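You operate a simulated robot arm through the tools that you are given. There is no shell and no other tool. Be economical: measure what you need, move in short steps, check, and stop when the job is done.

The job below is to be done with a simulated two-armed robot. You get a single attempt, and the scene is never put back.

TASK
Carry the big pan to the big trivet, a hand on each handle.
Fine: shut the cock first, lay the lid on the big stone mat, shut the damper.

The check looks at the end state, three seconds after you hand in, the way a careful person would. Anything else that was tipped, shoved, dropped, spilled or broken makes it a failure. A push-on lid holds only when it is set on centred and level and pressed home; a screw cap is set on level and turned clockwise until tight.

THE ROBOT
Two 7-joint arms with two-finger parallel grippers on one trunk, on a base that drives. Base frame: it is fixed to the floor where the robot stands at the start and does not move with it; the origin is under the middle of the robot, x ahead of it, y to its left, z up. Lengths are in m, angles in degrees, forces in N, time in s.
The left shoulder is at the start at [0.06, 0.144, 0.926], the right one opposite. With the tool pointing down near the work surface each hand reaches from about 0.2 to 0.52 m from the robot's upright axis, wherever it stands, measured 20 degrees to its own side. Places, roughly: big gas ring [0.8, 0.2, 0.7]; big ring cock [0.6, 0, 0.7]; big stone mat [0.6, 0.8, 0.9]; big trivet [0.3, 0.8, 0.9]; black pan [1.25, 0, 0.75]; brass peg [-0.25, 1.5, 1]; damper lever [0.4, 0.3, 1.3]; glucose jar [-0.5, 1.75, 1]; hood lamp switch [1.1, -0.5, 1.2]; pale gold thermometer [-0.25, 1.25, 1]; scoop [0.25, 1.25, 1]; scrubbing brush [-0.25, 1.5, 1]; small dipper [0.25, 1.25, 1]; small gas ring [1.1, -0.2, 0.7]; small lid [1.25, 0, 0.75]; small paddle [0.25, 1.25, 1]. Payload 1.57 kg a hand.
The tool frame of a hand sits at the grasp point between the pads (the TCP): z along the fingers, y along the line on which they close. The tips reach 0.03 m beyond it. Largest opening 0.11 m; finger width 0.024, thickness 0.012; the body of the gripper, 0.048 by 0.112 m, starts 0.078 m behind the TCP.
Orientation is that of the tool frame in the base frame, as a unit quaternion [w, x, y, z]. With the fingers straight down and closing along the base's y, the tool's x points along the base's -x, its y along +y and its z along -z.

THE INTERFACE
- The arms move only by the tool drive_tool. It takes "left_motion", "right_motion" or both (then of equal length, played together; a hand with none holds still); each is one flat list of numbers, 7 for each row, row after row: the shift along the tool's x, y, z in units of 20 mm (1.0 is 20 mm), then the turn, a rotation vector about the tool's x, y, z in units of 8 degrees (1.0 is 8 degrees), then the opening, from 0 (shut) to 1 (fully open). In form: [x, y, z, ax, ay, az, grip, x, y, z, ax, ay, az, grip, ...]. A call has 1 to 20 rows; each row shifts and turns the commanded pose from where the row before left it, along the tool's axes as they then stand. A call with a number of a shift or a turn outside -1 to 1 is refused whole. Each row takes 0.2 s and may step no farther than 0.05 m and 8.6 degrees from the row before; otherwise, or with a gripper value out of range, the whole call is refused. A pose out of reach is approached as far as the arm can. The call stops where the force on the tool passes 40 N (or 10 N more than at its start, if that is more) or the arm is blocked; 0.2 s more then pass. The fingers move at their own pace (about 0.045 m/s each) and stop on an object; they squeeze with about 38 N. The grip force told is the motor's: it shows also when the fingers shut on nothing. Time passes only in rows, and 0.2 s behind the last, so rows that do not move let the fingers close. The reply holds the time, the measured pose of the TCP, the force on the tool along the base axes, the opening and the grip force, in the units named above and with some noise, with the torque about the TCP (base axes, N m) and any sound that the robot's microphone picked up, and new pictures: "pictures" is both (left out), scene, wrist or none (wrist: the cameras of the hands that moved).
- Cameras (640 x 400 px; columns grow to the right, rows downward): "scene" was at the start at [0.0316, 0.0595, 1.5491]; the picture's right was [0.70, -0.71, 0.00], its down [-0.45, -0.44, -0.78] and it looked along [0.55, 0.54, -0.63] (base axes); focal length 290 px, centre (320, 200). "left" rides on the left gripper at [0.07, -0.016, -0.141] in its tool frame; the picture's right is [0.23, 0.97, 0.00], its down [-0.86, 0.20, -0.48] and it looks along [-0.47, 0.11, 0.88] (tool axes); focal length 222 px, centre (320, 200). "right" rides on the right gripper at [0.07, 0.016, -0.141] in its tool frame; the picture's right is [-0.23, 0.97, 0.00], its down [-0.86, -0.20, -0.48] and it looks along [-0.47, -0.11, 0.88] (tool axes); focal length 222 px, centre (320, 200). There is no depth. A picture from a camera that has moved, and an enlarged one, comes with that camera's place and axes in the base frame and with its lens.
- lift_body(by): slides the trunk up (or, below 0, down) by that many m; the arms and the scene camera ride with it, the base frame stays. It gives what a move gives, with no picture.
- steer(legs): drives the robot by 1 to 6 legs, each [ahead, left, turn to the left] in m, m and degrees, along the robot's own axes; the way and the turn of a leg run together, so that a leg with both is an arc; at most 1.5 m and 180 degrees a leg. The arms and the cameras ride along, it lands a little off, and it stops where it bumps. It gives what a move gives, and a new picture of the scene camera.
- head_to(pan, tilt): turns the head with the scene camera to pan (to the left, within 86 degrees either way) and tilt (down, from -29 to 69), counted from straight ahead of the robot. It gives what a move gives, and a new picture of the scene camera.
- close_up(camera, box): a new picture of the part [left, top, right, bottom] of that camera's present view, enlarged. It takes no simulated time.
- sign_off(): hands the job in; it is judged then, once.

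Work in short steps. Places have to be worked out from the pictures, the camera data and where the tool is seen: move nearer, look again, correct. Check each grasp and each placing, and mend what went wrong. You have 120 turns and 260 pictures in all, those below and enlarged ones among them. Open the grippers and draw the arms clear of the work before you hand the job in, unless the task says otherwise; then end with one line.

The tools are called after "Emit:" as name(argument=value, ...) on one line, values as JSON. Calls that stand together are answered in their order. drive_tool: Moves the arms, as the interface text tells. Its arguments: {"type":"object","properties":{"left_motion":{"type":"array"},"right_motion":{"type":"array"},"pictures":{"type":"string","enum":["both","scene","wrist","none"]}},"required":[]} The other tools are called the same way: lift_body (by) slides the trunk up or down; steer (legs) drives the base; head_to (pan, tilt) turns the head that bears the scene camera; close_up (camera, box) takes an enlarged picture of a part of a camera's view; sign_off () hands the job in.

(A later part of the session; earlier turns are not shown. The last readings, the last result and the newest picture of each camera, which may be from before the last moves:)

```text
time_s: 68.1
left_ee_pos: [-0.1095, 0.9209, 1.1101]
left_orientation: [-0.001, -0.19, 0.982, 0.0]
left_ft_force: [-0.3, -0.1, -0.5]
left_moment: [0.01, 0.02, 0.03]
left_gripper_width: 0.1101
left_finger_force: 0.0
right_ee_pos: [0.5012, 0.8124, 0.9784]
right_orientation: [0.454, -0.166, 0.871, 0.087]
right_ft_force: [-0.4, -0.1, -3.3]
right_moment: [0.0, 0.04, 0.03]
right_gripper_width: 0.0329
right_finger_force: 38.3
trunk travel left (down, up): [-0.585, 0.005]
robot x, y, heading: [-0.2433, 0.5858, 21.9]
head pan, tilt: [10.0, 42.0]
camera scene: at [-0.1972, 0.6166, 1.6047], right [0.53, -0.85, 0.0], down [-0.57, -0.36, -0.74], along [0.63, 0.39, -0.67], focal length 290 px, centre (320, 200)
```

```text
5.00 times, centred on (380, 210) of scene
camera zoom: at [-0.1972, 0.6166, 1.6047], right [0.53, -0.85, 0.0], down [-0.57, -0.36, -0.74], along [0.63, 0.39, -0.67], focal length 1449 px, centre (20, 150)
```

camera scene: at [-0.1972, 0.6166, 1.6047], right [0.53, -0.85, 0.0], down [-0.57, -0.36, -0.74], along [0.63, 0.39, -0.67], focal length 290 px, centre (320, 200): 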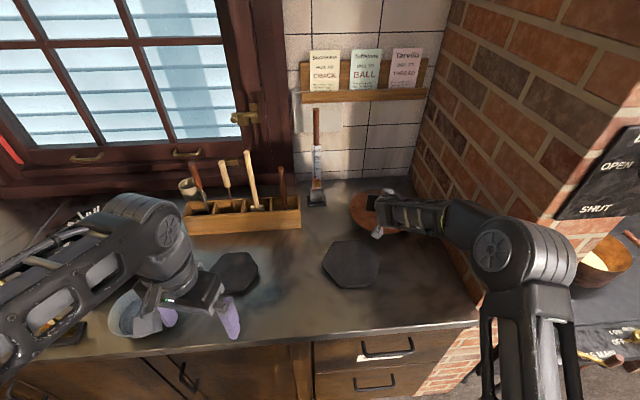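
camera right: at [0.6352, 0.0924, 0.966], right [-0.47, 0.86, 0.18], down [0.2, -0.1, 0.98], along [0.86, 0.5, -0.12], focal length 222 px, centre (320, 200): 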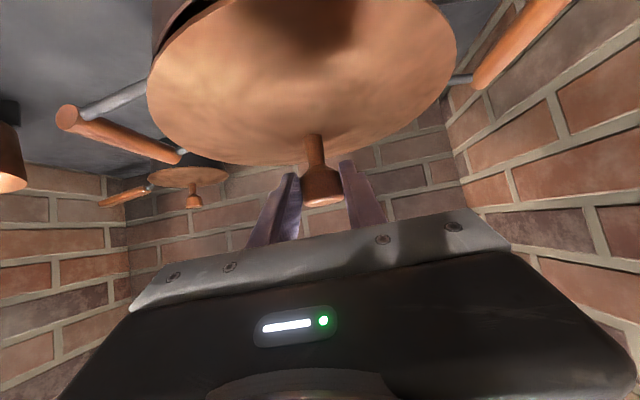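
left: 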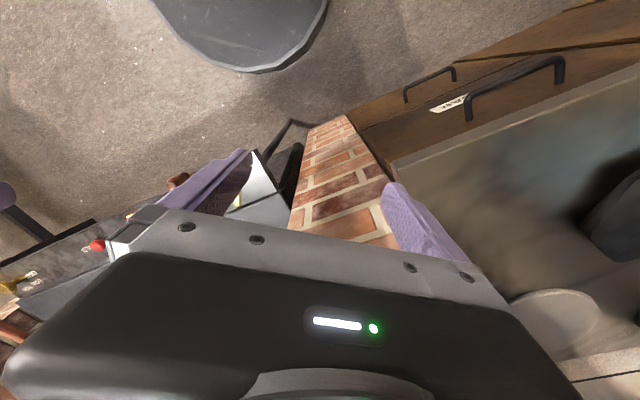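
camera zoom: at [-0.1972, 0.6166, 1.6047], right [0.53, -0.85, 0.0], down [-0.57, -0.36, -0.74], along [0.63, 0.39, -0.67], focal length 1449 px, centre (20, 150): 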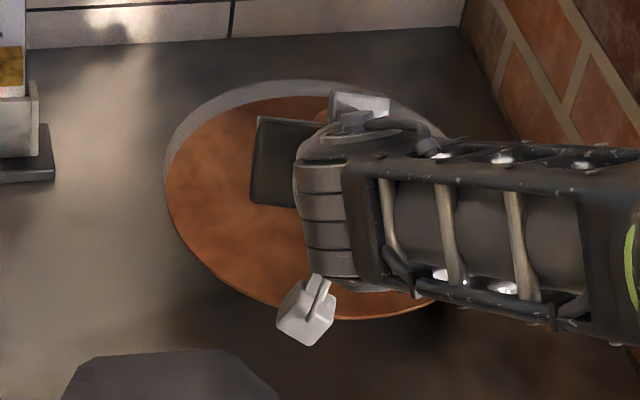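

The mat extends farther back than I thought (it was hidden): the lid must go ~27 mm further forward. I shift, then check.

Emit:
drive_tool(right_motion=[-0.39, 0, 0.55, 0, 0, 0, 0, -0.39, 0, 0.55, 0, 0, 0, 0], pictures="none")

Emit:
drive_tool(right_motion=[0.2, 0, 0.14, 0, 0, 0, 0, 0, 0, 0, 0, 0, 0, 0], pictures="none")

Emit:
close_up(camera="scene", box=[320, 170, 440, 250])

```text
time_s: 68.7
left_ee_pos: [-0.1092, 0.9201, 1.1109]
left_orientation: [-0.001, -0.191, 0.982, -0.001]
left_ft_force: [-0.6, 0.0, 0.3]
left_moment: [0.0, -0.01, 0.0]
left_gripper_width: 0.1101
left_finger_force: 0.1
right_ee_pos: [0.5272, 0.8223, 0.9779]
right_orientation: [0.454, -0.166, 0.871, 0.086]
right_ft_force: [-0.1, 0.4, -3.1]
right_moment: [-0.02, 0.02, 0.0]
right_gripper_width: 0.0327
right_finger_force: 37.6
trunk travel left (down, up): [-0.585, 0.005]
robot x, y, heading: [-0.2406, 0.5852, 22.1]
head pan, tilt: [10.0, 42.0]
```

```text
time_s: 69.3
left_ee_pos: [-0.1096, 0.9196, 1.1103]
left_orientation: [-0.001, -0.191, 0.982, 0.0]
left_ft_force: [0.3, -0.5, 0.3]
left_moment: [0.05, 0.02, 0.03]
left_gripper_width: 0.1102
left_finger_force: 0.0
right_ee_pos: [0.527, 0.8225, 0.9737]
right_orientation: [0.453, -0.166, 0.872, 0.086]
right_ft_force: [0.3, 0.2, -3.5]
right_moment: [0.0, 0.03, 0.05]
right_gripper_width: 0.0328
right_finger_force: 38.6
trunk travel left (down, up): [-0.585, 0.005]
robot x, y, heading: [-0.24, 0.5851, 22.0]
head pan, tilt: [10.0, 42.0]
```

```text
5.00 times, centred on (380, 210) of scene
camera zoom: at [-0.1971, 0.6165, 1.6047], right [0.53, -0.85, 0.0], down [-0.57, -0.36, -0.74], along [0.63, 0.39, -0.67], focal length 1449 px, centre (20, 150)
```

zoom: 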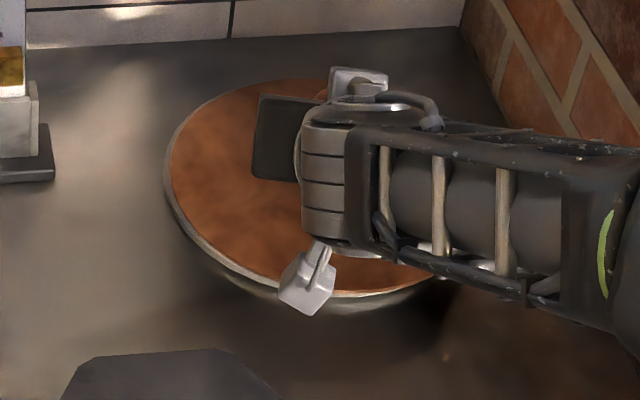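

Well aligned. I lower on until contact shows in the force.

Emit:
drive_tool(right_motion=[0.2, 0, 0.14, 0, 0, 0, 0, 0.1, 0, 0.07, 0, 0, 0, 0, 0, 0, 0, 0, 0, 0, 0], pictures="none")

Emit:
drive_tool(right_motion=[0.15, 0, 0.1, 0, 0, 0, 0, 0, 0, 0, 0, 0, 0, 0], pictures="none")

Emit:
drive_tool(right_motion=[0.15, 0, 0.1, 0, 0, 0, 0, 0, 0, 0, 0, 0, 0, 0], pictures="none")

Emit:
close_up(camera="scene", box=[320, 170, 440, 250])

```text
time_s: 70.1
left_ee_pos: [-0.1105, 0.9203, 1.1109]
left_orientation: [-0.001, -0.191, 0.982, 0.0]
left_ft_force: [0.1, -0.7, 0.1]
left_moment: [0.0, 0.01, -0.02]
left_gripper_width: 0.11
left_finger_force: 0.0
right_ee_pos: [0.5286, 0.8224, 0.966]
right_orientation: [0.453, -0.167, 0.871, 0.087]
right_ft_force: [1.1, -0.9, -3.0]
right_moment: [-0.01, 0.09, -0.01]
right_gripper_width: 0.033
right_finger_force: 37.7
trunk travel left (down, up): [-0.585, 0.005]
robot x, y, heading: [-0.2429, 0.5868, 22.0]
head pan, tilt: [10.0, 42.0]
```

```text
time_s: 70.7
left_ee_pos: [-0.1098, 0.9208, 1.11]
left_orientation: [0.0, -0.191, 0.982, -0.001]
left_ft_force: [0.5, -0.1, 0.3]
left_moment: [0.02, -0.02, 0.05]
left_gripper_width: 0.11
left_finger_force: 0.1
right_ee_pos: [0.5285, 0.8218, 0.9618]
right_orientation: [0.453, -0.166, 0.872, 0.086]
right_ft_force: [-0.5, -0.2, -3.1]
right_moment: [-0.07, 0.05, -0.02]
right_gripper_width: 0.0331
right_finger_force: 38.1
trunk travel left (down, up): [-0.585, 0.005]
robot x, y, heading: [-0.2436, 0.5831, 22.2]
head pan, tilt: [10.0, 42.0]
```

```text
time_s: 71.3
left_ee_pos: [-0.1096, 0.9202, 1.111]
left_orientation: [-0.001, -0.19, 0.982, 0.001]
left_ft_force: [-0.7, 0.3, -0.4]
left_moment: [0.0, 0.02, -0.03]
left_gripper_width: 0.11
left_finger_force: 0.0
right_ee_pos: [0.5278, 0.8218, 0.9583]
right_orientation: [0.453, -0.166, 0.872, 0.085]
right_ft_force: [1.3, -0.5, -2.9]
right_moment: [-0.06, 0.09, -0.03]
right_gripper_width: 0.0329
right_finger_force: 38.1
trunk travel left (down, up): [-0.585, 0.005]
robot x, y, heading: [-0.2412, 0.5833, 22.1]
head pan, tilt: [10.0, 42.0]
```

```text
5.00 times, centred on (380, 210) of scene
camera zoom: at [-0.1971, 0.6166, 1.6046], right [0.53, -0.85, 0.0], down [-0.57, -0.36, -0.74], along [0.63, 0.39, -0.67], focal length 1449 px, centre (20, 150)
```

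zoom: 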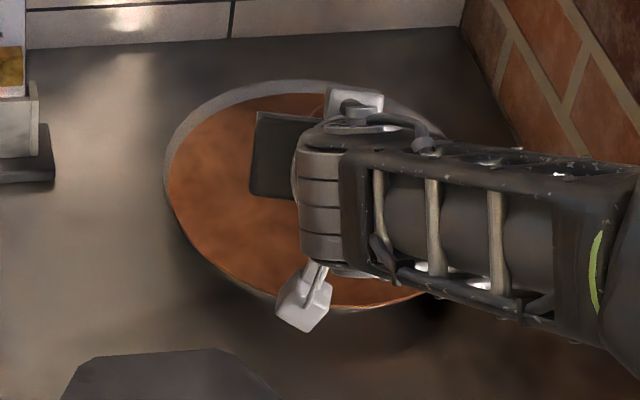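

Still no contact; I shift 18 mm further forward and keep lowering.

Emit:
drive_tool(right_motion=[-0.5, 0, 0.74, 0, 0, 0, 0, 0.2, 0, 0.14, 0, 0, 0, 0, 0, 0, 0, 0, 0, 0, 0], pictures="none")

Emit:
drive_tool(right_motion=[0.15, 0, 0.1, 0, 0, 0, 0, 0, 0, 0, 0, 0, 0, 0], pictures="none")

Emit:
close_up(camera="scene", box=[320, 170, 440, 250])

```text
time_s: 72.1
left_ee_pos: [-0.1088, 0.9209, 1.1097]
left_orientation: [-0.001, -0.191, 0.982, 0.0]
left_ft_force: [0.7, 0.0, -0.5]
left_moment: [-0.02, -0.01, -0.02]
left_gripper_width: 0.1097
left_finger_force: 0.0
right_ee_pos: [0.5444, 0.8292, 0.9535]
right_orientation: [0.453, -0.166, 0.872, 0.086]
right_ft_force: [0.0, 0.8, -2.4]
right_moment: [-0.03, 0.06, 0.01]
right_gripper_width: 0.0329
right_finger_force: 38.0
trunk travel left (down, up): [-0.585, 0.005]
robot x, y, heading: [-0.2412, 0.5825, 21.7]
head pan, tilt: [10.0, 42.0]
```

```text
time_s: 72.7
left_ee_pos: [-0.1101, 0.9215, 1.1097]
left_orientation: [0.0, -0.19, 0.982, -0.001]
left_ft_force: [0.8, -0.2, -0.4]
left_moment: [0.03, 0.0, 0.02]
left_gripper_width: 0.1101
left_finger_force: 0.1
right_ee_pos: [0.5439, 0.8289, 0.9502]
right_orientation: [0.454, -0.167, 0.871, 0.087]
right_ft_force: [-0.9, -0.2, -2.3]
right_moment: [-0.04, 0.06, 0.02]
right_gripper_width: 0.0329
right_finger_force: 37.4
trunk travel left (down, up): [-0.585, 0.005]
robot x, y, heading: [-0.2401, 0.5825, 22.0]
head pan, tilt: [10.0, 42.0]
```

```text
5.00 times, centred on (380, 210) of scene
camera zoom: at [-0.1971, 0.6165, 1.6047], right [0.53, -0.85, 0.0], down [-0.57, -0.36, -0.74], along [0.63, 0.39, -0.67], focal length 1449 px, centre (20, 150)
```

zoom: 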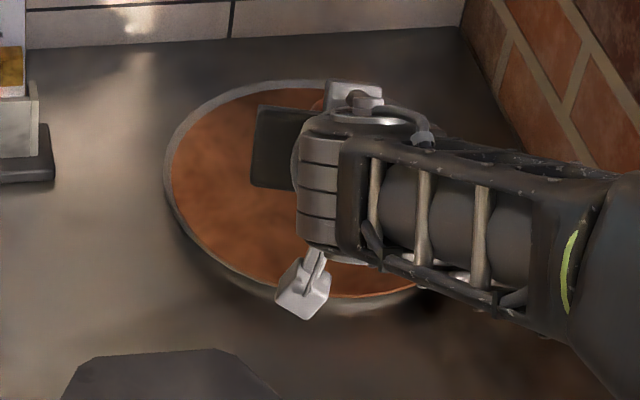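

Emit:
drive_tool(right_motion=[0.15, 0, 0.1, 0, 0, 0, 0, 0, 0, 0, 0, 0, 0, 0], pictures="none")

Emit:
drive_tool(right_motion=[0.12, 0, 0.08, 0, 0, 0, 0, 0, 0, 0, 0, 0, 0, 0], pictures="none")

Emit:
drive_tool(right_motion=[0.12, 0, 0.08, 0, 0, 0, 0, 0, 0, 0, 0, 0, 0, 0], pictures="none")

Emit:
close_up(camera="scene", box=[320, 170, 440, 250])

```text
time_s: 73.3
left_ee_pos: [-0.1091, 0.9193, 1.1101]
left_orientation: [-0.001, -0.19, 0.982, 0.0]
left_ft_force: [-1.2, -0.5, 0.4]
left_moment: [0.03, 0.0, 0.01]
left_gripper_width: 0.1101
left_finger_force: 0.1
right_ee_pos: [0.5445, 0.8287, 0.9455]
right_orientation: [0.454, -0.166, 0.871, 0.087]
right_ft_force: [0.6, -0.4, -2.3]
right_moment: [-0.01, -0.02, -0.06]
right_gripper_width: 0.033
right_finger_force: 38.5
trunk travel left (down, up): [-0.585, 0.005]
robot x, y, heading: [-0.2441, 0.5813, 21.9]
head pan, tilt: [10.0, 42.0]
```

```text
time_s: 73.9
left_ee_pos: [-0.1097, 0.9216, 1.1104]
left_orientation: [0.0, -0.19, 0.982, 0.0]
left_ft_force: [-0.3, -0.1, -0.3]
left_moment: [0.0, 0.02, 0.01]
left_gripper_width: 0.1101
left_finger_force: 0.1
right_ee_pos: [0.5438, 0.8285, 0.9469]
right_orientation: [0.455, -0.166, 0.871, 0.087]
right_ft_force: [1.9, -0.6, 8.3]
right_moment: [-0.1, 0.5, -0.01]
right_gripper_width: 0.0329
right_finger_force: 37.8
trunk travel left (down, up): [-0.585, 0.005]
robot x, y, heading: [-0.2417, 0.5837, 22.2]
head pan, tilt: [10.0, 42.0]
```

```text
time_s: 74.5
left_ee_pos: [-0.1108, 0.9197, 1.1108]
left_orientation: [0.0, -0.191, 0.982, 0.0]
left_ft_force: [0.5, -0.5, -0.5]
left_moment: [-0.01, 0.03, -0.04]
left_gripper_width: 0.1101
left_finger_force: 0.0
right_ee_pos: [0.5452, 0.828, 0.9443]
right_orientation: [0.458, -0.166, 0.869, 0.087]
right_ft_force: [6.4, 0.4, 19.3]
right_moment: [0.14, -0.41, -0.02]
right_gripper_width: 0.0329
right_finger_force: 38.0
trunk travel left (down, up): [-0.585, 0.005]
robot x, y, heading: [-0.2425, 0.5873, 22.1]
head pan, tilt: [10.0, 42.0]
```

```text
5.00 times, centred on (380, 210) of scene
camera zoom: at [-0.1992, 0.6158, 1.6049], right [0.53, -0.85, 0.0], down [-0.57, -0.35, -0.74], along [0.63, 0.39, -0.67], focal length 1449 px, centre (20, 150)
```

zoom: 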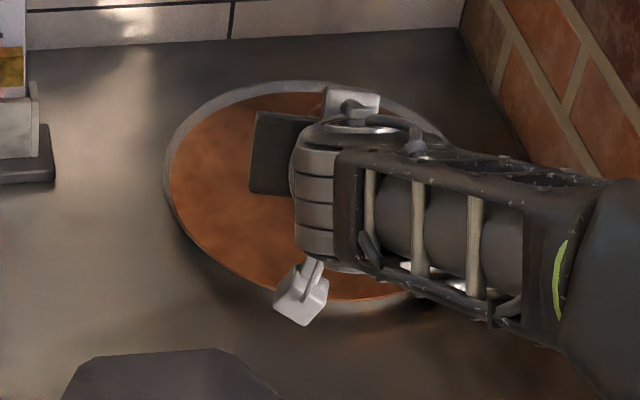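

Contact (19 N up): the lid rests on the mat, centred to about 1 cm. I relieve the push, open, and withdraw along the fingers.

Emit:
drive_tool(right_motion=[-0.15, 0, -0.1, 0, 0, 0, 0, 0, 0, 0, 0, 0, 0, 0.6, 0, 0, 0, 0, 0, 0, 0.6, 0, 0, 0, 0, 0, 0, 0.6, 0, 0, -1, 0, 0, 0, 0.6, 0, 0, -1, 0, 0, 0, 0.6, 0, 0, -1, 0, 0, 0, 0.6, 0, 0, -1, 0, 0, 0, 0.6], pictures="both")

```text
time_s: 76.3
left_ee_pos: [-0.1096, 0.9192, 1.1117]
left_orientation: [-0.001, -0.191, 0.982, 0.0]
left_ft_force: [-0.1, 0.1, -0.2]
left_moment: [-0.04, 0.0, 0.02]
left_gripper_width: 0.1097
left_finger_force: 0.1
right_ee_pos: [0.4817, 0.8044, 0.9903]
right_orientation: [0.455, -0.166, 0.871, 0.086]
right_ft_force: [0.2, 1.6, 0.3]
right_moment: [-0.01, 0.02, 0.02]
right_gripper_width: 0.0662
right_finger_force: 0.0
trunk travel left (down, up): [-0.585, 0.005]
robot x, y, heading: [-0.245, 0.5822, 22.2]
head pan, tilt: [10.0, 42.0]
camera scene: at [-0.1978, 0.6162, 1.6047], right [0.53, -0.85, 0.0], down [-0.57, -0.35, -0.74], along [0.63, 0.39, -0.67], focal length 290 px, centre (320, 200)
camera right: at [0.3307, 0.7621, 1.0141], right [-0.24, 0.95, 0.19], down [0.16, -0.15, 0.98], along [0.96, 0.26, -0.12], focal length 222 px, centre (320, 200)
```

scene: 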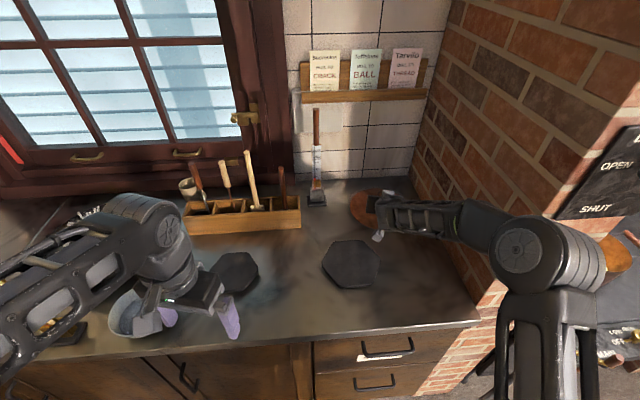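
right: 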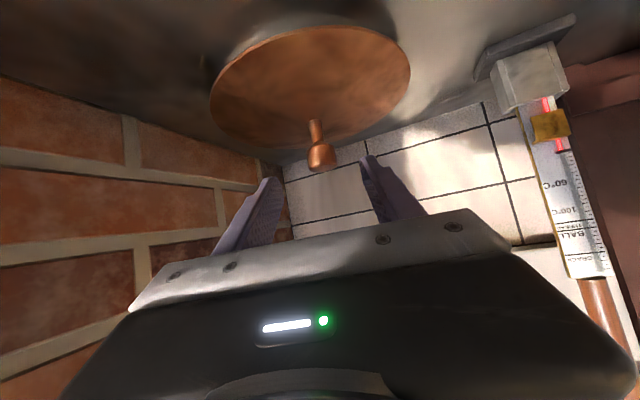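

Lid rests on the mat. I raise the right hand, then back the robot away and turn toward the damper.

Emit:
drive_tool(right_motion=[-0.82, 0, -0.57, 0, 0, 0, 0.6, -0.82, 0, -0.57, 0, 0, 0, 0.6, -0.82, 0, -0.57, 0, 0, 0, 0.6, -0.82, 0, -0.57, 0, 0, 0, 0.6, -0.82, 0, -0.57, 0, 0, 0, 0.6], pictures="none")

Emit:
steer(legs=[[-0.45, 0.0, 0], [0, -0.35, 15]])

Emit:
head_to(pan=-10, tilt=25)

```text
time_s: 77.5
left_ee_pos: [-0.1108, 0.9185, 1.1105]
left_orientation: [-0.001, -0.191, 0.982, 0.001]
left_ft_force: [0.2, -1.0, 0.3]
left_moment: [0.01, -0.03, -0.03]
left_gripper_width: 0.1099
left_finger_force: 0.1
right_ee_pos: [0.4793, 0.8046, 1.0911]
right_orientation: [0.454, -0.167, 0.871, 0.087]
right_ft_force: [-0.1, -0.4, 0.0]
right_moment: [0.02, -0.01, 0.04]
right_gripper_width: 0.0661
right_finger_force: 0.0
trunk travel left (down, up): [-0.585, 0.005]
robot x, y, heading: [-0.2407, 0.583, 21.7]
head pan, tilt: [10.0, 42.0]
```

```text
time_s: 82.1
left_ee_pos: [-0.4509, 0.4726, 1.1108]
left_orientation: [-0.001, -0.322, 0.947, 0.001]
left_ft_force: [1.1, -0.3, 0.2]
left_moment: [-0.01, 0.03, -0.02]
left_gripper_width: 0.1101
left_finger_force: 0.2
right_ee_pos: [0.1498, 0.52, 1.0914]
right_orientation: [0.438, -0.283, 0.841, 0.147]
right_ft_force: [-0.3, -0.7, 0.0]
right_moment: [0.03, 0.01, -0.02]
right_gripper_width: 0.0659
right_finger_force: 0.0
trunk travel left (down, up): [-0.585, 0.005]
robot x, y, heading: [-0.4876, 0.1129, 37.7]
head pan, tilt: [10.0, 42.0]
camera scene: at [-0.4535, 0.1555, 1.6047], right [0.74, -0.67, 0.0], down [-0.45, -0.49, -0.74], along [0.5, 0.55, -0.67], focal length 290 px, centre (320, 200)
```

scene: 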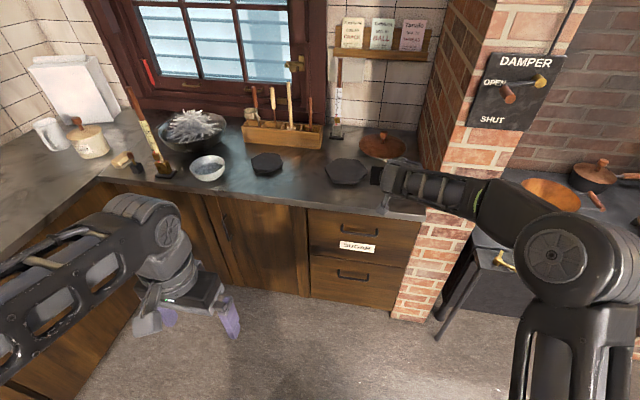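

```text
time_s: 83.0
left_ee_pos: [-0.4508, 0.4735, 1.1104]
left_orientation: [-0.002, -0.322, 0.947, 0.0]
left_ft_force: [0.0, 0.1, 0.6]
left_moment: [0.0, 0.0, 0.02]
left_gripper_width: 0.1098
left_finger_force: 0.0
right_ee_pos: [0.1499, 0.519, 1.0911]
right_orientation: [0.438, -0.283, 0.841, 0.147]
right_ft_force: [0.0, -0.1, 0.5]
right_moment: [0.0, -0.01, 0.0]
right_gripper_width: 0.0659
right_finger_force: 0.0
trunk travel left (down, up): [-0.585, 0.005]
robot x, y, heading: [-0.4892, 0.1125, 37.9]
head pan, tilt: [-10.0, 25.0]
camera scene: at [-0.4289, 0.1373, 1.6309], right [0.46, -0.89, 0.0], down [-0.38, -0.2, -0.91], along [0.8, 0.42, -0.42], focal length 290 px, centre (320, 200)
```

scene: 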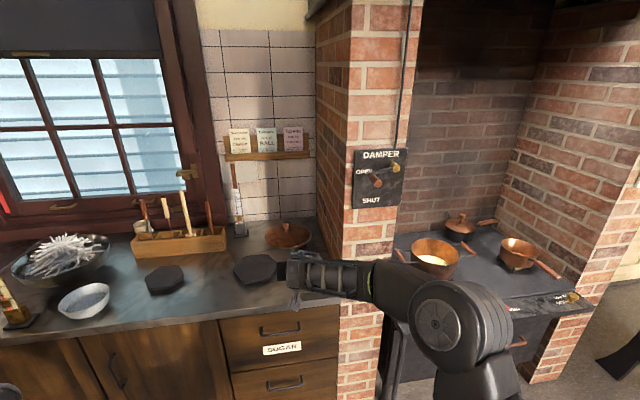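

I move right 0.33 m to stand in front of the damper board and look closely.

Emit:
steer(legs=[[0, -0.33, -1]])

Emit:
head_to(pan=0, tilt=20)

Emit:
close_up(camera="right", box=[0, 0, 640, 400])

```text
time_s: 85.1
left_ee_pos: [-0.2444, 0.2087, 1.11]
left_orientation: [-0.002, -0.314, 0.949, 0.0]
left_ft_force: [0.4, -1.2, -0.3]
left_moment: [0.02, 0.0, -0.03]
left_gripper_width: 0.1099
left_finger_force: 0.1
right_ee_pos: [0.3563, 0.2442, 1.0906]
right_orientation: [0.439, -0.274, 0.844, 0.143]
right_ft_force: [-0.4, 0.7, 0.1]
right_moment: [0.01, 0.04, 0.04]
right_gripper_width: 0.0661
right_finger_force: 0.0
trunk travel left (down, up): [-0.585, 0.005]
robot x, y, heading: [-0.2891, -0.1507, 36.3]
head pan, tilt: [-10.0, 25.0]
camera scene: at [-0.229, -0.1282, 1.6309], right [0.45, -0.9, 0.0], down [-0.38, -0.19, -0.91], along [0.81, 0.4, -0.42], focal length 290 px, centre (320, 200)
```

scene: 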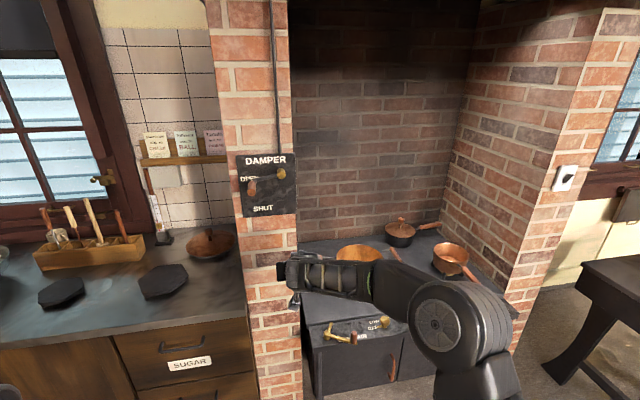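

```text
time_s: 85.8
left_ee_pos: [-0.2448, 0.2101, 1.1099]
left_orientation: [-0.002, -0.313, 0.95, 0.0]
left_ft_force: [0.0, 0.0, 0.1]
left_moment: [0.02, -0.02, 0.02]
left_gripper_width: 0.11
left_finger_force: 0.1
right_ee_pos: [0.3547, 0.244, 1.0914]
right_orientation: [0.439, -0.275, 0.843, 0.143]
right_ft_force: [-0.3, -0.1, 0.4]
right_moment: [0.0, -0.02, -0.04]
right_gripper_width: 0.0661
right_finger_force: 0.0
trunk travel left (down, up): [-0.585, 0.005]
robot x, y, heading: [-0.2905, -0.1522, 36.4]
head pan, tilt: [0.0, 20.0]
camera scene: at [-0.2374, -0.1129, 1.639], right [0.59, -0.8, 0.0], down [-0.28, -0.2, -0.94], along [0.76, 0.56, -0.34], focal length 290 px, centre (320, 200)
```

scene: 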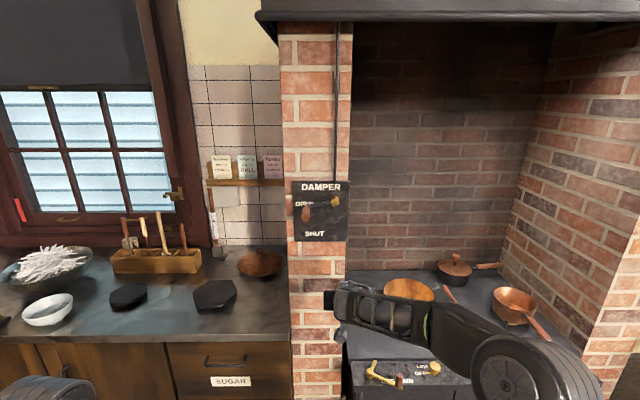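

```text
1.00 times, centred on (320, 200) of right (not enlarged: the box is as wide or as high as the picture)
camera zoom: at [0.22, 0.1659, 1.1143], right [-0.47, 0.86, 0.19], down [0.2, -0.1, 0.98], along [0.86, 0.49, -0.12], focal length 222 px, centre (320, 200)
```

zoom: 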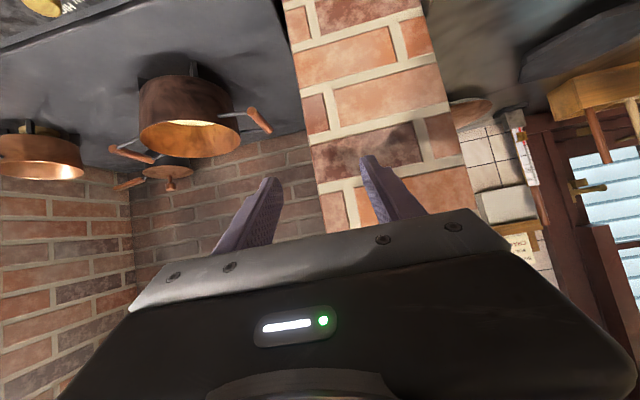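

Emit:
close_up(camera="scene", box=[280, 170, 370, 250])

```text
5.00 times, centred on (325, 210) of scene
camera zoom: at [-0.2374, -0.1129, 1.639], right [0.59, -0.8, 0.0], down [-0.28, -0.2, -0.94], along [0.76, 0.56, -0.34], focal length 1449 px, centre (295, 150)
```

zoom: 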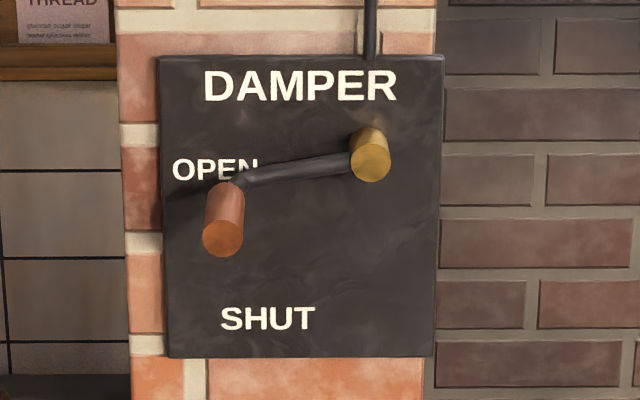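

Hub ≈ U 0.00, z 1.365; handle ≈ U −0.078, z 1.33 at the board (N≈0.5), swinging down to SHUT. I back off slightly, raise the right hand to handle height and shift left.

Emit:
steer(legs=[[-0.08, 0, 0.5]])

Emit:
drive_tool(right_motion=[-0.82, 0.4, -0.57, 0, 0, 0, 0.6, -0.82, 0.4, -0.57, 0, 0, 0, 0.6, -0.82, 0.4, -0.57, 0, 0, 0, 0.6, -0.82, 0.4, -0.57, 0, 0, 0, 0.6, -0.82, 0.4, -0.57, 0, 0, 0, 0.6, -0.82, 0.4, -0.57, 0, 0, 0, 0.6, -0.82, 0.4, -0.57, 0, 0, 0, 0.6, -0.82, 0.4, -0.57, 0, 0, 0, 0.6, -0.82, 0.4, -0.57, 0, 0, 0, 0.6, -0.82, 0.4, -0.57, 0, 0, 0, 0.6, -0.82, 0.4, -0.57, 0, 0, 0, 0.6, -0.82, 0.4, -0.57, 0, 0, 0, 0.6], pictures="both")

```text
time_s: 86.9
left_ee_pos: [-0.3124, 0.1613, 1.1101]
left_orientation: [0.0, -0.317, 0.948, 0.0]
left_ft_force: [0.1, 0.1, 0.4]
left_moment: [0.02, -0.05, -0.02]
left_gripper_width: 0.1099
left_finger_force: 0.2
right_ee_pos: [0.2878, 0.2005, 1.0917]
right_orientation: [0.438, -0.279, 0.842, 0.145]
right_ft_force: [-0.3, -0.3, -0.3]
right_moment: [0.01, 0.01, 0.0]
right_gripper_width: 0.0662
right_finger_force: 0.1
trunk travel left (down, up): [-0.585, 0.005]
robot x, y, heading: [-0.354, -0.1964, 37.1]
head pan, tilt: [0.0, 20.0]
camera scene: at [-0.3034, -0.1616, 1.6391], right [0.6, -0.8, 0.0], down [-0.27, -0.2, -0.94], along [0.75, 0.57, -0.34], focal length 290 px, centre (320, 200)
```

scene: 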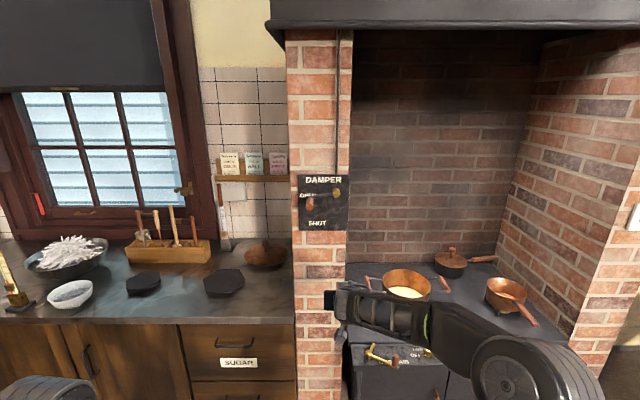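

```text
time_s: 89.5
left_ee_pos: [-0.3145, 0.1615, 1.1111]
left_orientation: [0.0, -0.318, 0.948, 0.0]
left_ft_force: [1.5, -0.2, -0.1]
left_moment: [-0.02, 0.0, 0.01]
left_gripper_width: 0.1103
left_finger_force: 0.2
right_ee_pos: [0.2294, 0.2802, 1.3322]
right_orientation: [0.439, -0.279, 0.842, 0.145]
right_ft_force: [-0.1, -0.5, 0.8]
right_moment: [0.02, 0.02, 0.02]
right_gripper_width: 0.0663
right_finger_force: 0.1
trunk travel left (down, up): [-0.585, 0.005]
robot x, y, heading: [-0.3568, -0.203, 36.9]
head pan, tilt: [0.0, 20.0]
camera scene: at [-0.3022, -0.1597, 1.639], right [0.6, -0.8, 0.0], down [-0.27, -0.21, -0.94], along [0.75, 0.56, -0.34], focal length 290 px, centre (320, 200)
camera right: at [0.0952, 0.2009, 1.355], right [-0.48, 0.86, 0.19], down [0.2, -0.1, 0.98], along [0.86, 0.5, -0.12], focal length 222 px, centre (320, 200)
```

scene: 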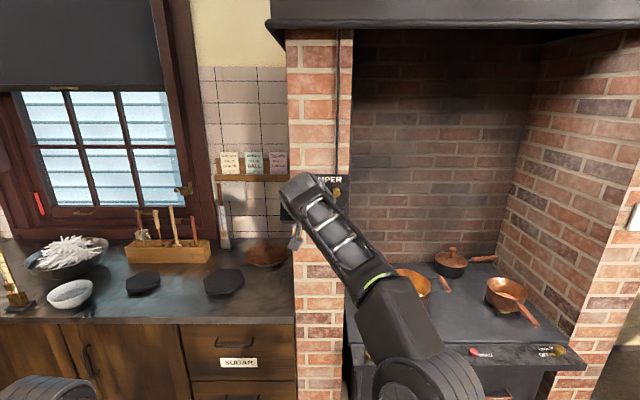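
right: 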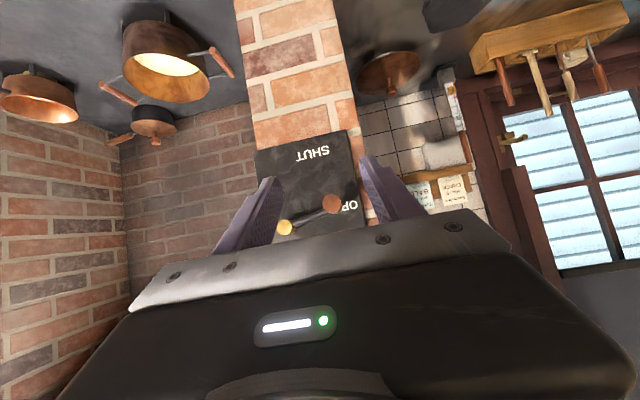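

The hand is lined up with the handle (U −0.086, z 1.332). I drive ahead 0.09 m.

Emit:
steer(legs=[[0.09, 0, 0]])

Emit:
close_up(camera="right", box=[160, 80, 480, 280])

```text
time_s: 90.6
left_ee_pos: [-0.2406, 0.2173, 1.111]
left_orientation: [-0.001, -0.318, 0.948, -0.001]
left_ft_force: [1.0, 0.6, 1.4]
left_moment: [-0.03, 0.02, 0.0]
left_gripper_width: 0.1101
left_finger_force: 0.1
right_ee_pos: [0.304, 0.3372, 1.33]
right_orientation: [0.438, -0.279, 0.842, 0.145]
right_ft_force: [0.6, 0.5, -0.2]
right_moment: [0.01, 0.01, -0.04]
right_gripper_width: 0.0657
right_finger_force: 0.2
trunk travel left (down, up): [-0.585, 0.005]
robot x, y, heading: [-0.2839, -0.1385, 37.1]
head pan, tilt: [0.0, 20.0]
camera scene: at [-0.2283, -0.1048, 1.6389], right [0.6, -0.8, 0.0], down [-0.27, -0.21, -0.94], along [0.75, 0.57, -0.34], focal length 290 px, centre (320, 200)
```

scene: 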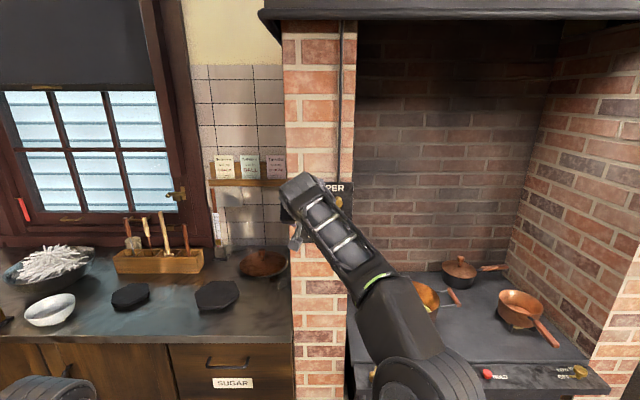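

```text
2.00 times, centred on (320, 180) of right
camera zoom: at [0.1686, 0.2562, 1.3542], right [-0.48, 0.86, 0.19], down [0.2, -0.1, 0.97], along [0.86, 0.5, -0.12], focal length 444 px, centre (320, 240)
```

zoom: 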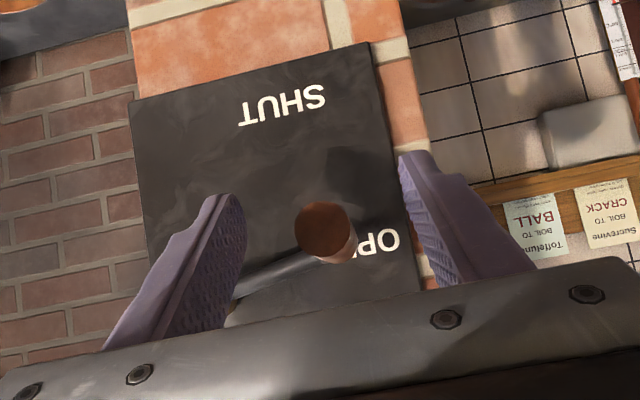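

The handle's end is already between the fingers (TCP ~15 mm past its end). I close on it.

Emit:
drive_tool(right_motion=[-0.17, 0.15, 0.25, 0, 0, 0, 0.6, 0, 0, 0, 0, 0, 0, 0.2, 0, 0, 0, 0, 0, 0, 0, 0, 0, 0, 0, 0, 0, 0, 0, 0, 0, 0, 0, 0, 0], pictures="wrist")

```text
time_s: 91.8
left_ee_pos: [-0.2403, 0.2145, 1.1106]
left_orientation: [-0.001, -0.317, 0.948, 0.0]
left_ft_force: [0.3, 0.0, 0.7]
left_moment: [0.0, -0.04, -0.01]
left_gripper_width: 0.1101
left_finger_force: 0.1
right_ee_pos: [0.3062, 0.3395, 1.3324]
right_orientation: [0.439, -0.278, 0.842, 0.145]
right_ft_force: [2.5, -8.1, -0.2]
right_moment: [-0.13, 0.07, 0.01]
right_gripper_width: 0.0217
right_finger_force: 24.2
trunk travel left (down, up): [-0.585, 0.005]
robot x, y, heading: [-0.2807, -0.1403, 37.0]
head pan, tilt: [0.0, 20.0]
camera right: at [0.1721, 0.2588, 1.355], right [-0.47, 0.86, 0.19], down [0.2, -0.1, 0.98], along [0.86, 0.5, -0.12], focal length 222 px, centre (320, 200)
```

right: 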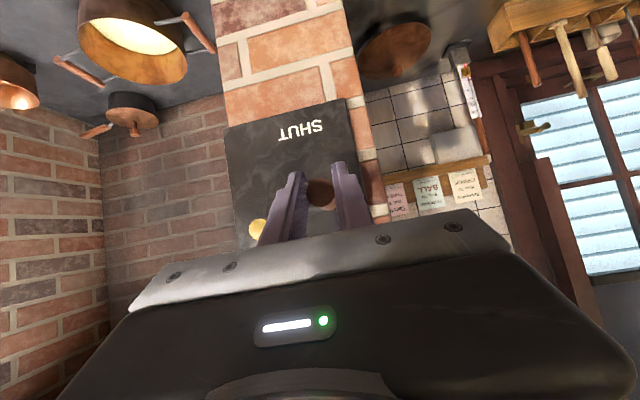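

Handle gripped (22 mm). I swing it down along its arc in steps, watching the force.

Emit:
drive_tool(right_motion=[0.43, -0.3, 0.3, 0, 0, 0, 0, 0.39, -0.37, 0.27, 0, 0, 0, 0, 0.35, -0.44, 0.24, 0, 0, 0, 0], pictures="wrist")

```text
time_s: 92.6
left_ee_pos: [-0.2436, 0.2182, 1.1093]
left_orientation: [0.0, -0.32, 0.948, 0.0]
left_ft_force: [-0.6, -0.4, -0.7]
left_moment: [-0.01, 0.01, 0.03]
left_gripper_width: 0.1101
left_finger_force: 0.1
right_ee_pos: [0.3129, 0.3304, 1.3004]
right_orientation: [0.437, -0.282, 0.842, 0.146]
right_ft_force: [-9.8, 12.2, -4.1]
right_moment: [-0.09, -0.41, 0.32]
right_gripper_width: 0.0215
right_finger_force: 34.8
trunk travel left (down, up): [-0.585, 0.005]
robot x, y, heading: [-0.2818, -0.1444, 37.0]
head pan, tilt: [0.0, 20.0]
camera right: at [0.1795, 0.2487, 1.3241], right [-0.48, 0.86, 0.19], down [0.2, -0.1, 0.97], along [0.85, 0.51, -0.13], focal length 222 px, centre (320, 200)
```

right: 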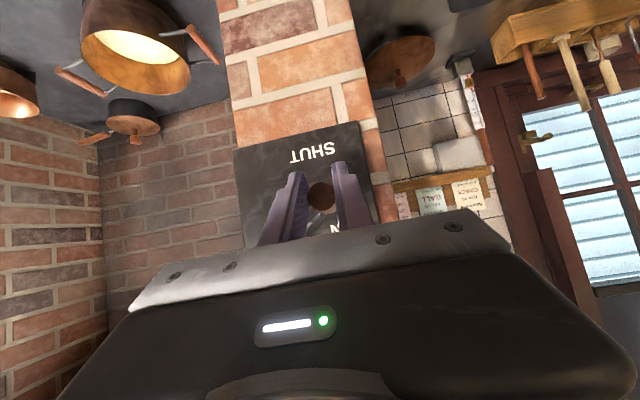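

The side load shows the hub is lower (z≈1.347); I correct the arc and continue to ~58°.

Emit:
drive_tool(right_motion=[0.55, 0.12, 0.38, 0, 0, 0, 0, 0.33, -0.43, 0.23, 0, 0, 0, 0, 0.29, -0.48, 0.2, 0, 0, 0, 0], pictures="wrist")

```text
time_s: 93.4
left_ee_pos: [-0.2423, 0.2177, 1.1094]
left_orientation: [-0.001, -0.318, 0.948, -0.001]
left_ft_force: [0.0, -0.1, 0.3]
left_moment: [-0.01, 0.01, -0.01]
left_gripper_width: 0.1099
left_finger_force: 0.1
right_ee_pos: [0.3266, 0.3125, 1.2735]
right_orientation: [0.438, -0.279, 0.842, 0.144]
right_ft_force: [-8.8, 3.1, -3.4]
right_moment: [-0.21, -0.32, 0.34]
right_gripper_width: 0.0216
right_finger_force: 34.6
trunk travel left (down, up): [-0.585, 0.005]
robot x, y, heading: [-0.2786, -0.1429, 37.3]
head pan, tilt: [0.0, 20.0]
camera right: at [0.1915, 0.2327, 1.297], right [-0.48, 0.86, 0.18], down [0.2, -0.1, 0.98], along [0.86, 0.5, -0.12], focal length 222 px, centre (320, 200)
```

right: 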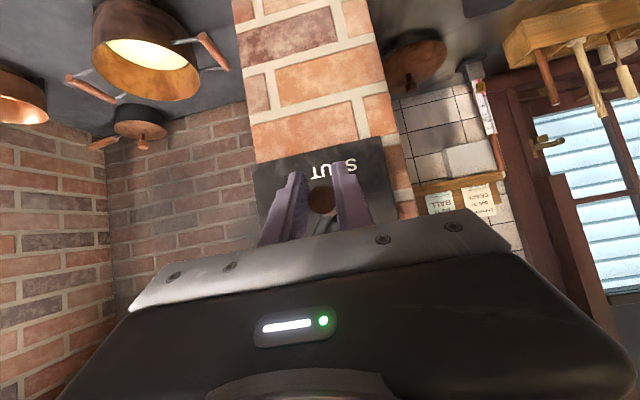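

At ~56°. I push on to feel for the stop.

Emit:
drive_tool(right_motion=[0.23, -0.52, 0.16, 0, 0, 0, 0, 0.16, -0.56, 0.11, 0, 0, 0, 0], pictures="wrist")

```text
time_s: 94.0
left_ee_pos: [-0.2419, 0.2178, 1.1109]
left_orientation: [-0.001, -0.319, 0.948, -0.002]
left_ft_force: [-0.1, -0.8, -0.1]
left_moment: [0.02, 0.02, -0.03]
left_gripper_width: 0.11
left_finger_force: 0.0
right_ee_pos: [0.3387, 0.2949, 1.2618]
right_orientation: [0.437, -0.279, 0.843, 0.143]
right_ft_force: [-8.9, 3.6, -12.8]
right_moment: [-0.33, -0.05, 0.37]
right_gripper_width: 0.0217
right_finger_force: 34.6
trunk travel left (down, up): [-0.585, 0.005]
robot x, y, heading: [-0.2807, -0.1407, 36.9]
head pan, tilt: [0.0, 20.0]
camera right: at [0.2055, 0.2149, 1.2866], right [-0.48, 0.86, 0.18], down [0.2, -0.1, 0.98], along [0.86, 0.5, -0.13], focal length 222 px, centre (320, 200)
```

right: 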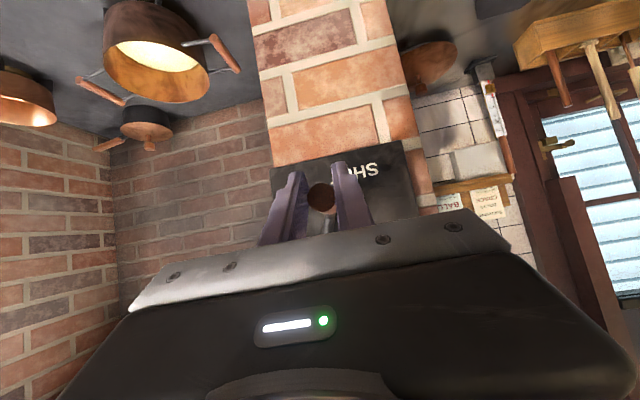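

Emit:
drive_tool(right_motion=[-0.05, -0.45, -0.03, 0, 0, 0, 0, 0, -0.5, 0, 0, 0, 0, 0], pictures="wrist")

```text
time_s: 94.6
left_ee_pos: [-0.239, 0.2163, 1.1096]
left_orientation: [-0.002, -0.317, 0.948, 0.0]
left_ft_force: [-0.6, 0.3, -0.1]
left_moment: [0.0, 0.01, -0.02]
left_gripper_width: 0.1102
left_finger_force: 0.0
right_ee_pos: [0.3529, 0.2773, 1.2607]
right_orientation: [0.435, -0.279, 0.844, 0.141]
right_ft_force: [-7.2, -0.4, -25.4]
right_moment: [-0.34, 0.23, 0.34]
right_gripper_width: 0.0216
right_finger_force: 34.6
trunk travel left (down, up): [-0.585, 0.005]
robot x, y, heading: [-0.2803, -0.1431, 36.9]
head pan, tilt: [0.0, 20.0]
camera right: at [0.2184, 0.1985, 1.2855], right [-0.47, 0.86, 0.18], down [0.2, -0.09, 0.97], along [0.86, 0.5, -0.13], focal length 222 px, centre (320, 200)
```

right: 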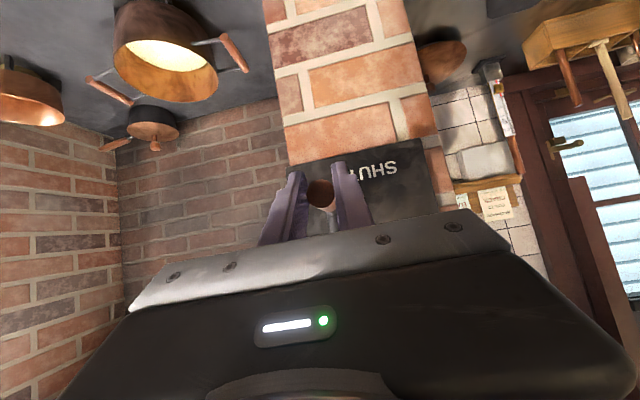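

The lever hangs straight down, beside the SHUT label. I relieve the vertical pull and nudge a little further to feel for a stop.

Emit:
drive_tool(right_motion=[0.25, -0.2, 0.17, 0, 0, 0, 0, 0, -0.35, 0, 0, 0, 0, 0], pictures="wrist")

Emit:
close_up(camera="scene", box=[260, 150, 400, 270])

```text
time_s: 95.2
left_ee_pos: [-0.2403, 0.2173, 1.1101]
left_orientation: [0.0, -0.318, 0.948, -0.001]
left_ft_force: [-1.1, -0.3, -0.1]
left_moment: [0.02, 0.01, 0.01]
left_gripper_width: 0.1101
left_finger_force: 0.0
right_ee_pos: [0.3571, 0.2717, 1.2619]
right_orientation: [0.439, -0.279, 0.841, 0.146]
right_ft_force: [-5.1, 6.2, -10.4]
right_moment: [-0.17, 0.3, 0.36]
right_gripper_width: 0.0218
right_finger_force: 34.3
trunk travel left (down, up): [-0.585, 0.005]
robot x, y, heading: [-0.2798, -0.1395, 37.3]
head pan, tilt: [0.0, 20.0]
camera right: at [0.2234, 0.1913, 1.2843], right [-0.48, 0.86, 0.19], down [0.2, -0.1, 0.98], along [0.86, 0.5, -0.12], focal length 222 px, centre (320, 200)
```

right: 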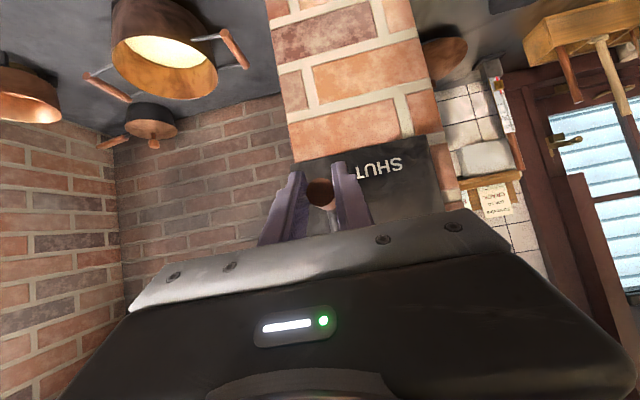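

```text
3.33 times, centred on (330, 210) of scene
camera zoom: at [-0.2296, -0.1035, 1.6391], right [0.6, -0.8, 0.0], down [-0.27, -0.21, -0.94], along [0.75, 0.57, -0.34], focal length 966 px, centre (287, 167)
```

zoom: 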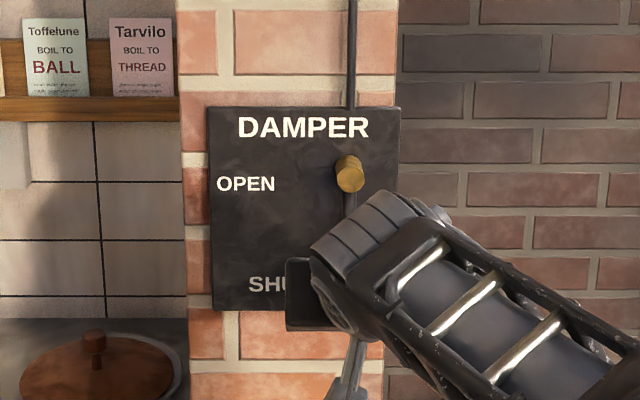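

Emit:
drive_tool(right_motion=[0, -0.4, 0, 0, 0, 0, 0, 0, -0.4, 0, 0, 0, 0, 0], pictures="none")

```text
time_s: 96.0
left_ee_pos: [-0.2423, 0.2191, 1.1111]
left_orientation: [-0.002, -0.32, 0.947, -0.001]
left_ft_force: [0.9, -1.0, 1.1]
left_moment: [0.03, 0.06, 0.01]
left_gripper_width: 0.1103
left_finger_force: 0.1
right_ee_pos: [0.3586, 0.27, 1.2618]
right_orientation: [0.437, -0.287, 0.838, 0.156]
right_ft_force: [-0.2, 18.1, -2.3]
right_moment: [0.42, -0.34, -0.07]
right_gripper_width: 0.0214
right_finger_force: 35.2
trunk travel left (down, up): [-0.585, 0.005]
robot x, y, heading: [-0.2775, -0.1416, 37.2]
head pan, tilt: [0.0, 20.0]
stopped in row 2 (right hand): the force on the tool passed its limit at 41 N (the readings are from after the stop); the commanded pose is now the measured one
```

Hard stop at straight down: the damper is shut. I open and draw back along N.

Emit:
drive_tool(right_motion=[0, 0, 0, 0, 0, 0, 0.5, 0, 0, 0, 0, 0, 0, 0.6, 0, 0, 0, 0, 0, 0, 0.6, 0.3, 0, -0.5, 0, 0, 0, 0.6], pictures="none")

Emit:
steer(legs=[[-0.15, 0, 0]])

Emit:
close_up(camera="right", box=[160, 80, 480, 280])

```text
time_s: 97.0
left_ee_pos: [-0.243, 0.2163, 1.1104]
left_orientation: [0.0, -0.32, 0.948, 0.0]
left_ft_force: [0.3, 0.1, -0.5]
left_moment: [-0.03, -0.04, 0.01]
left_gripper_width: 0.1101
left_finger_force: 0.1
right_ee_pos: [0.3501, 0.257, 1.2643]
right_orientation: [0.439, -0.283, 0.839, 0.152]
right_ft_force: [0.4, -0.2, -0.3]
right_moment: [0.01, -0.02, 0.01]
right_gripper_width: 0.0661
right_finger_force: 0.1
trunk travel left (down, up): [-0.585, 0.005]
robot x, y, heading: [-0.2782, -0.1438, 36.9]
head pan, tilt: [0.0, 20.0]
```

```text
time_s: 98.4
left_ee_pos: [-0.363, 0.1258, 1.1117]
left_orientation: [0.0, -0.32, 0.947, -0.001]
left_ft_force: [0.9, 0.2, 0.1]
left_moment: [-0.02, -0.02, 0.01]
left_gripper_width: 0.1101
left_finger_force: 0.1
right_ee_pos: [0.2299, 0.1663, 1.2644]
right_orientation: [0.439, -0.283, 0.839, 0.151]
right_ft_force: [-0.3, 0.2, 0.4]
right_moment: [0.01, 0.0, 0.01]
right_gripper_width: 0.066
right_finger_force: 0.1
trunk travel left (down, up): [-0.585, 0.005]
robot x, y, heading: [-0.3979, -0.2304, 37.5]
head pan, tilt: [0.0, 20.0]
camera scene: at [-0.3508, -0.1969, 1.6391], right [0.61, -0.8, 0.0], down [-0.27, -0.21, -0.94], along [0.75, 0.57, -0.34], focal length 290 px, centre (320, 200)
```

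scene: 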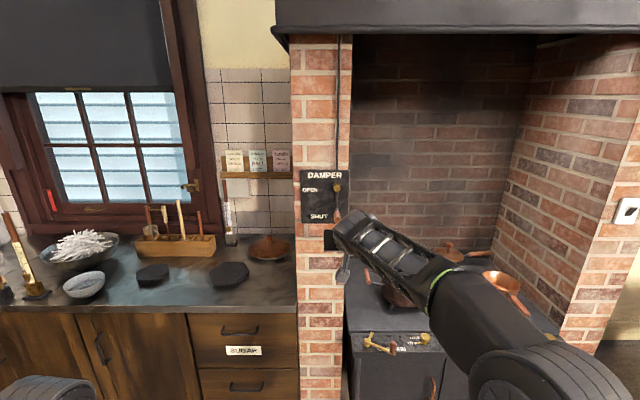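

```text
2.00 times, centred on (320, 180) of right
camera zoom: at [0.0968, 0.084, 1.2866], right [-0.49, 0.85, 0.19], down [0.2, -0.11, 0.97], along [0.85, 0.52, -0.12], focal length 444 px, centre (320, 240)
```

zoom: 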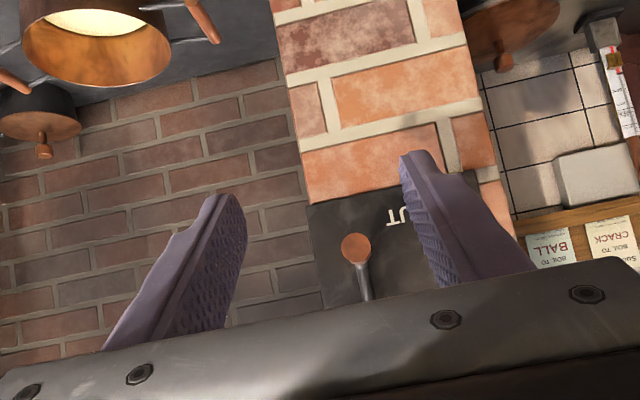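

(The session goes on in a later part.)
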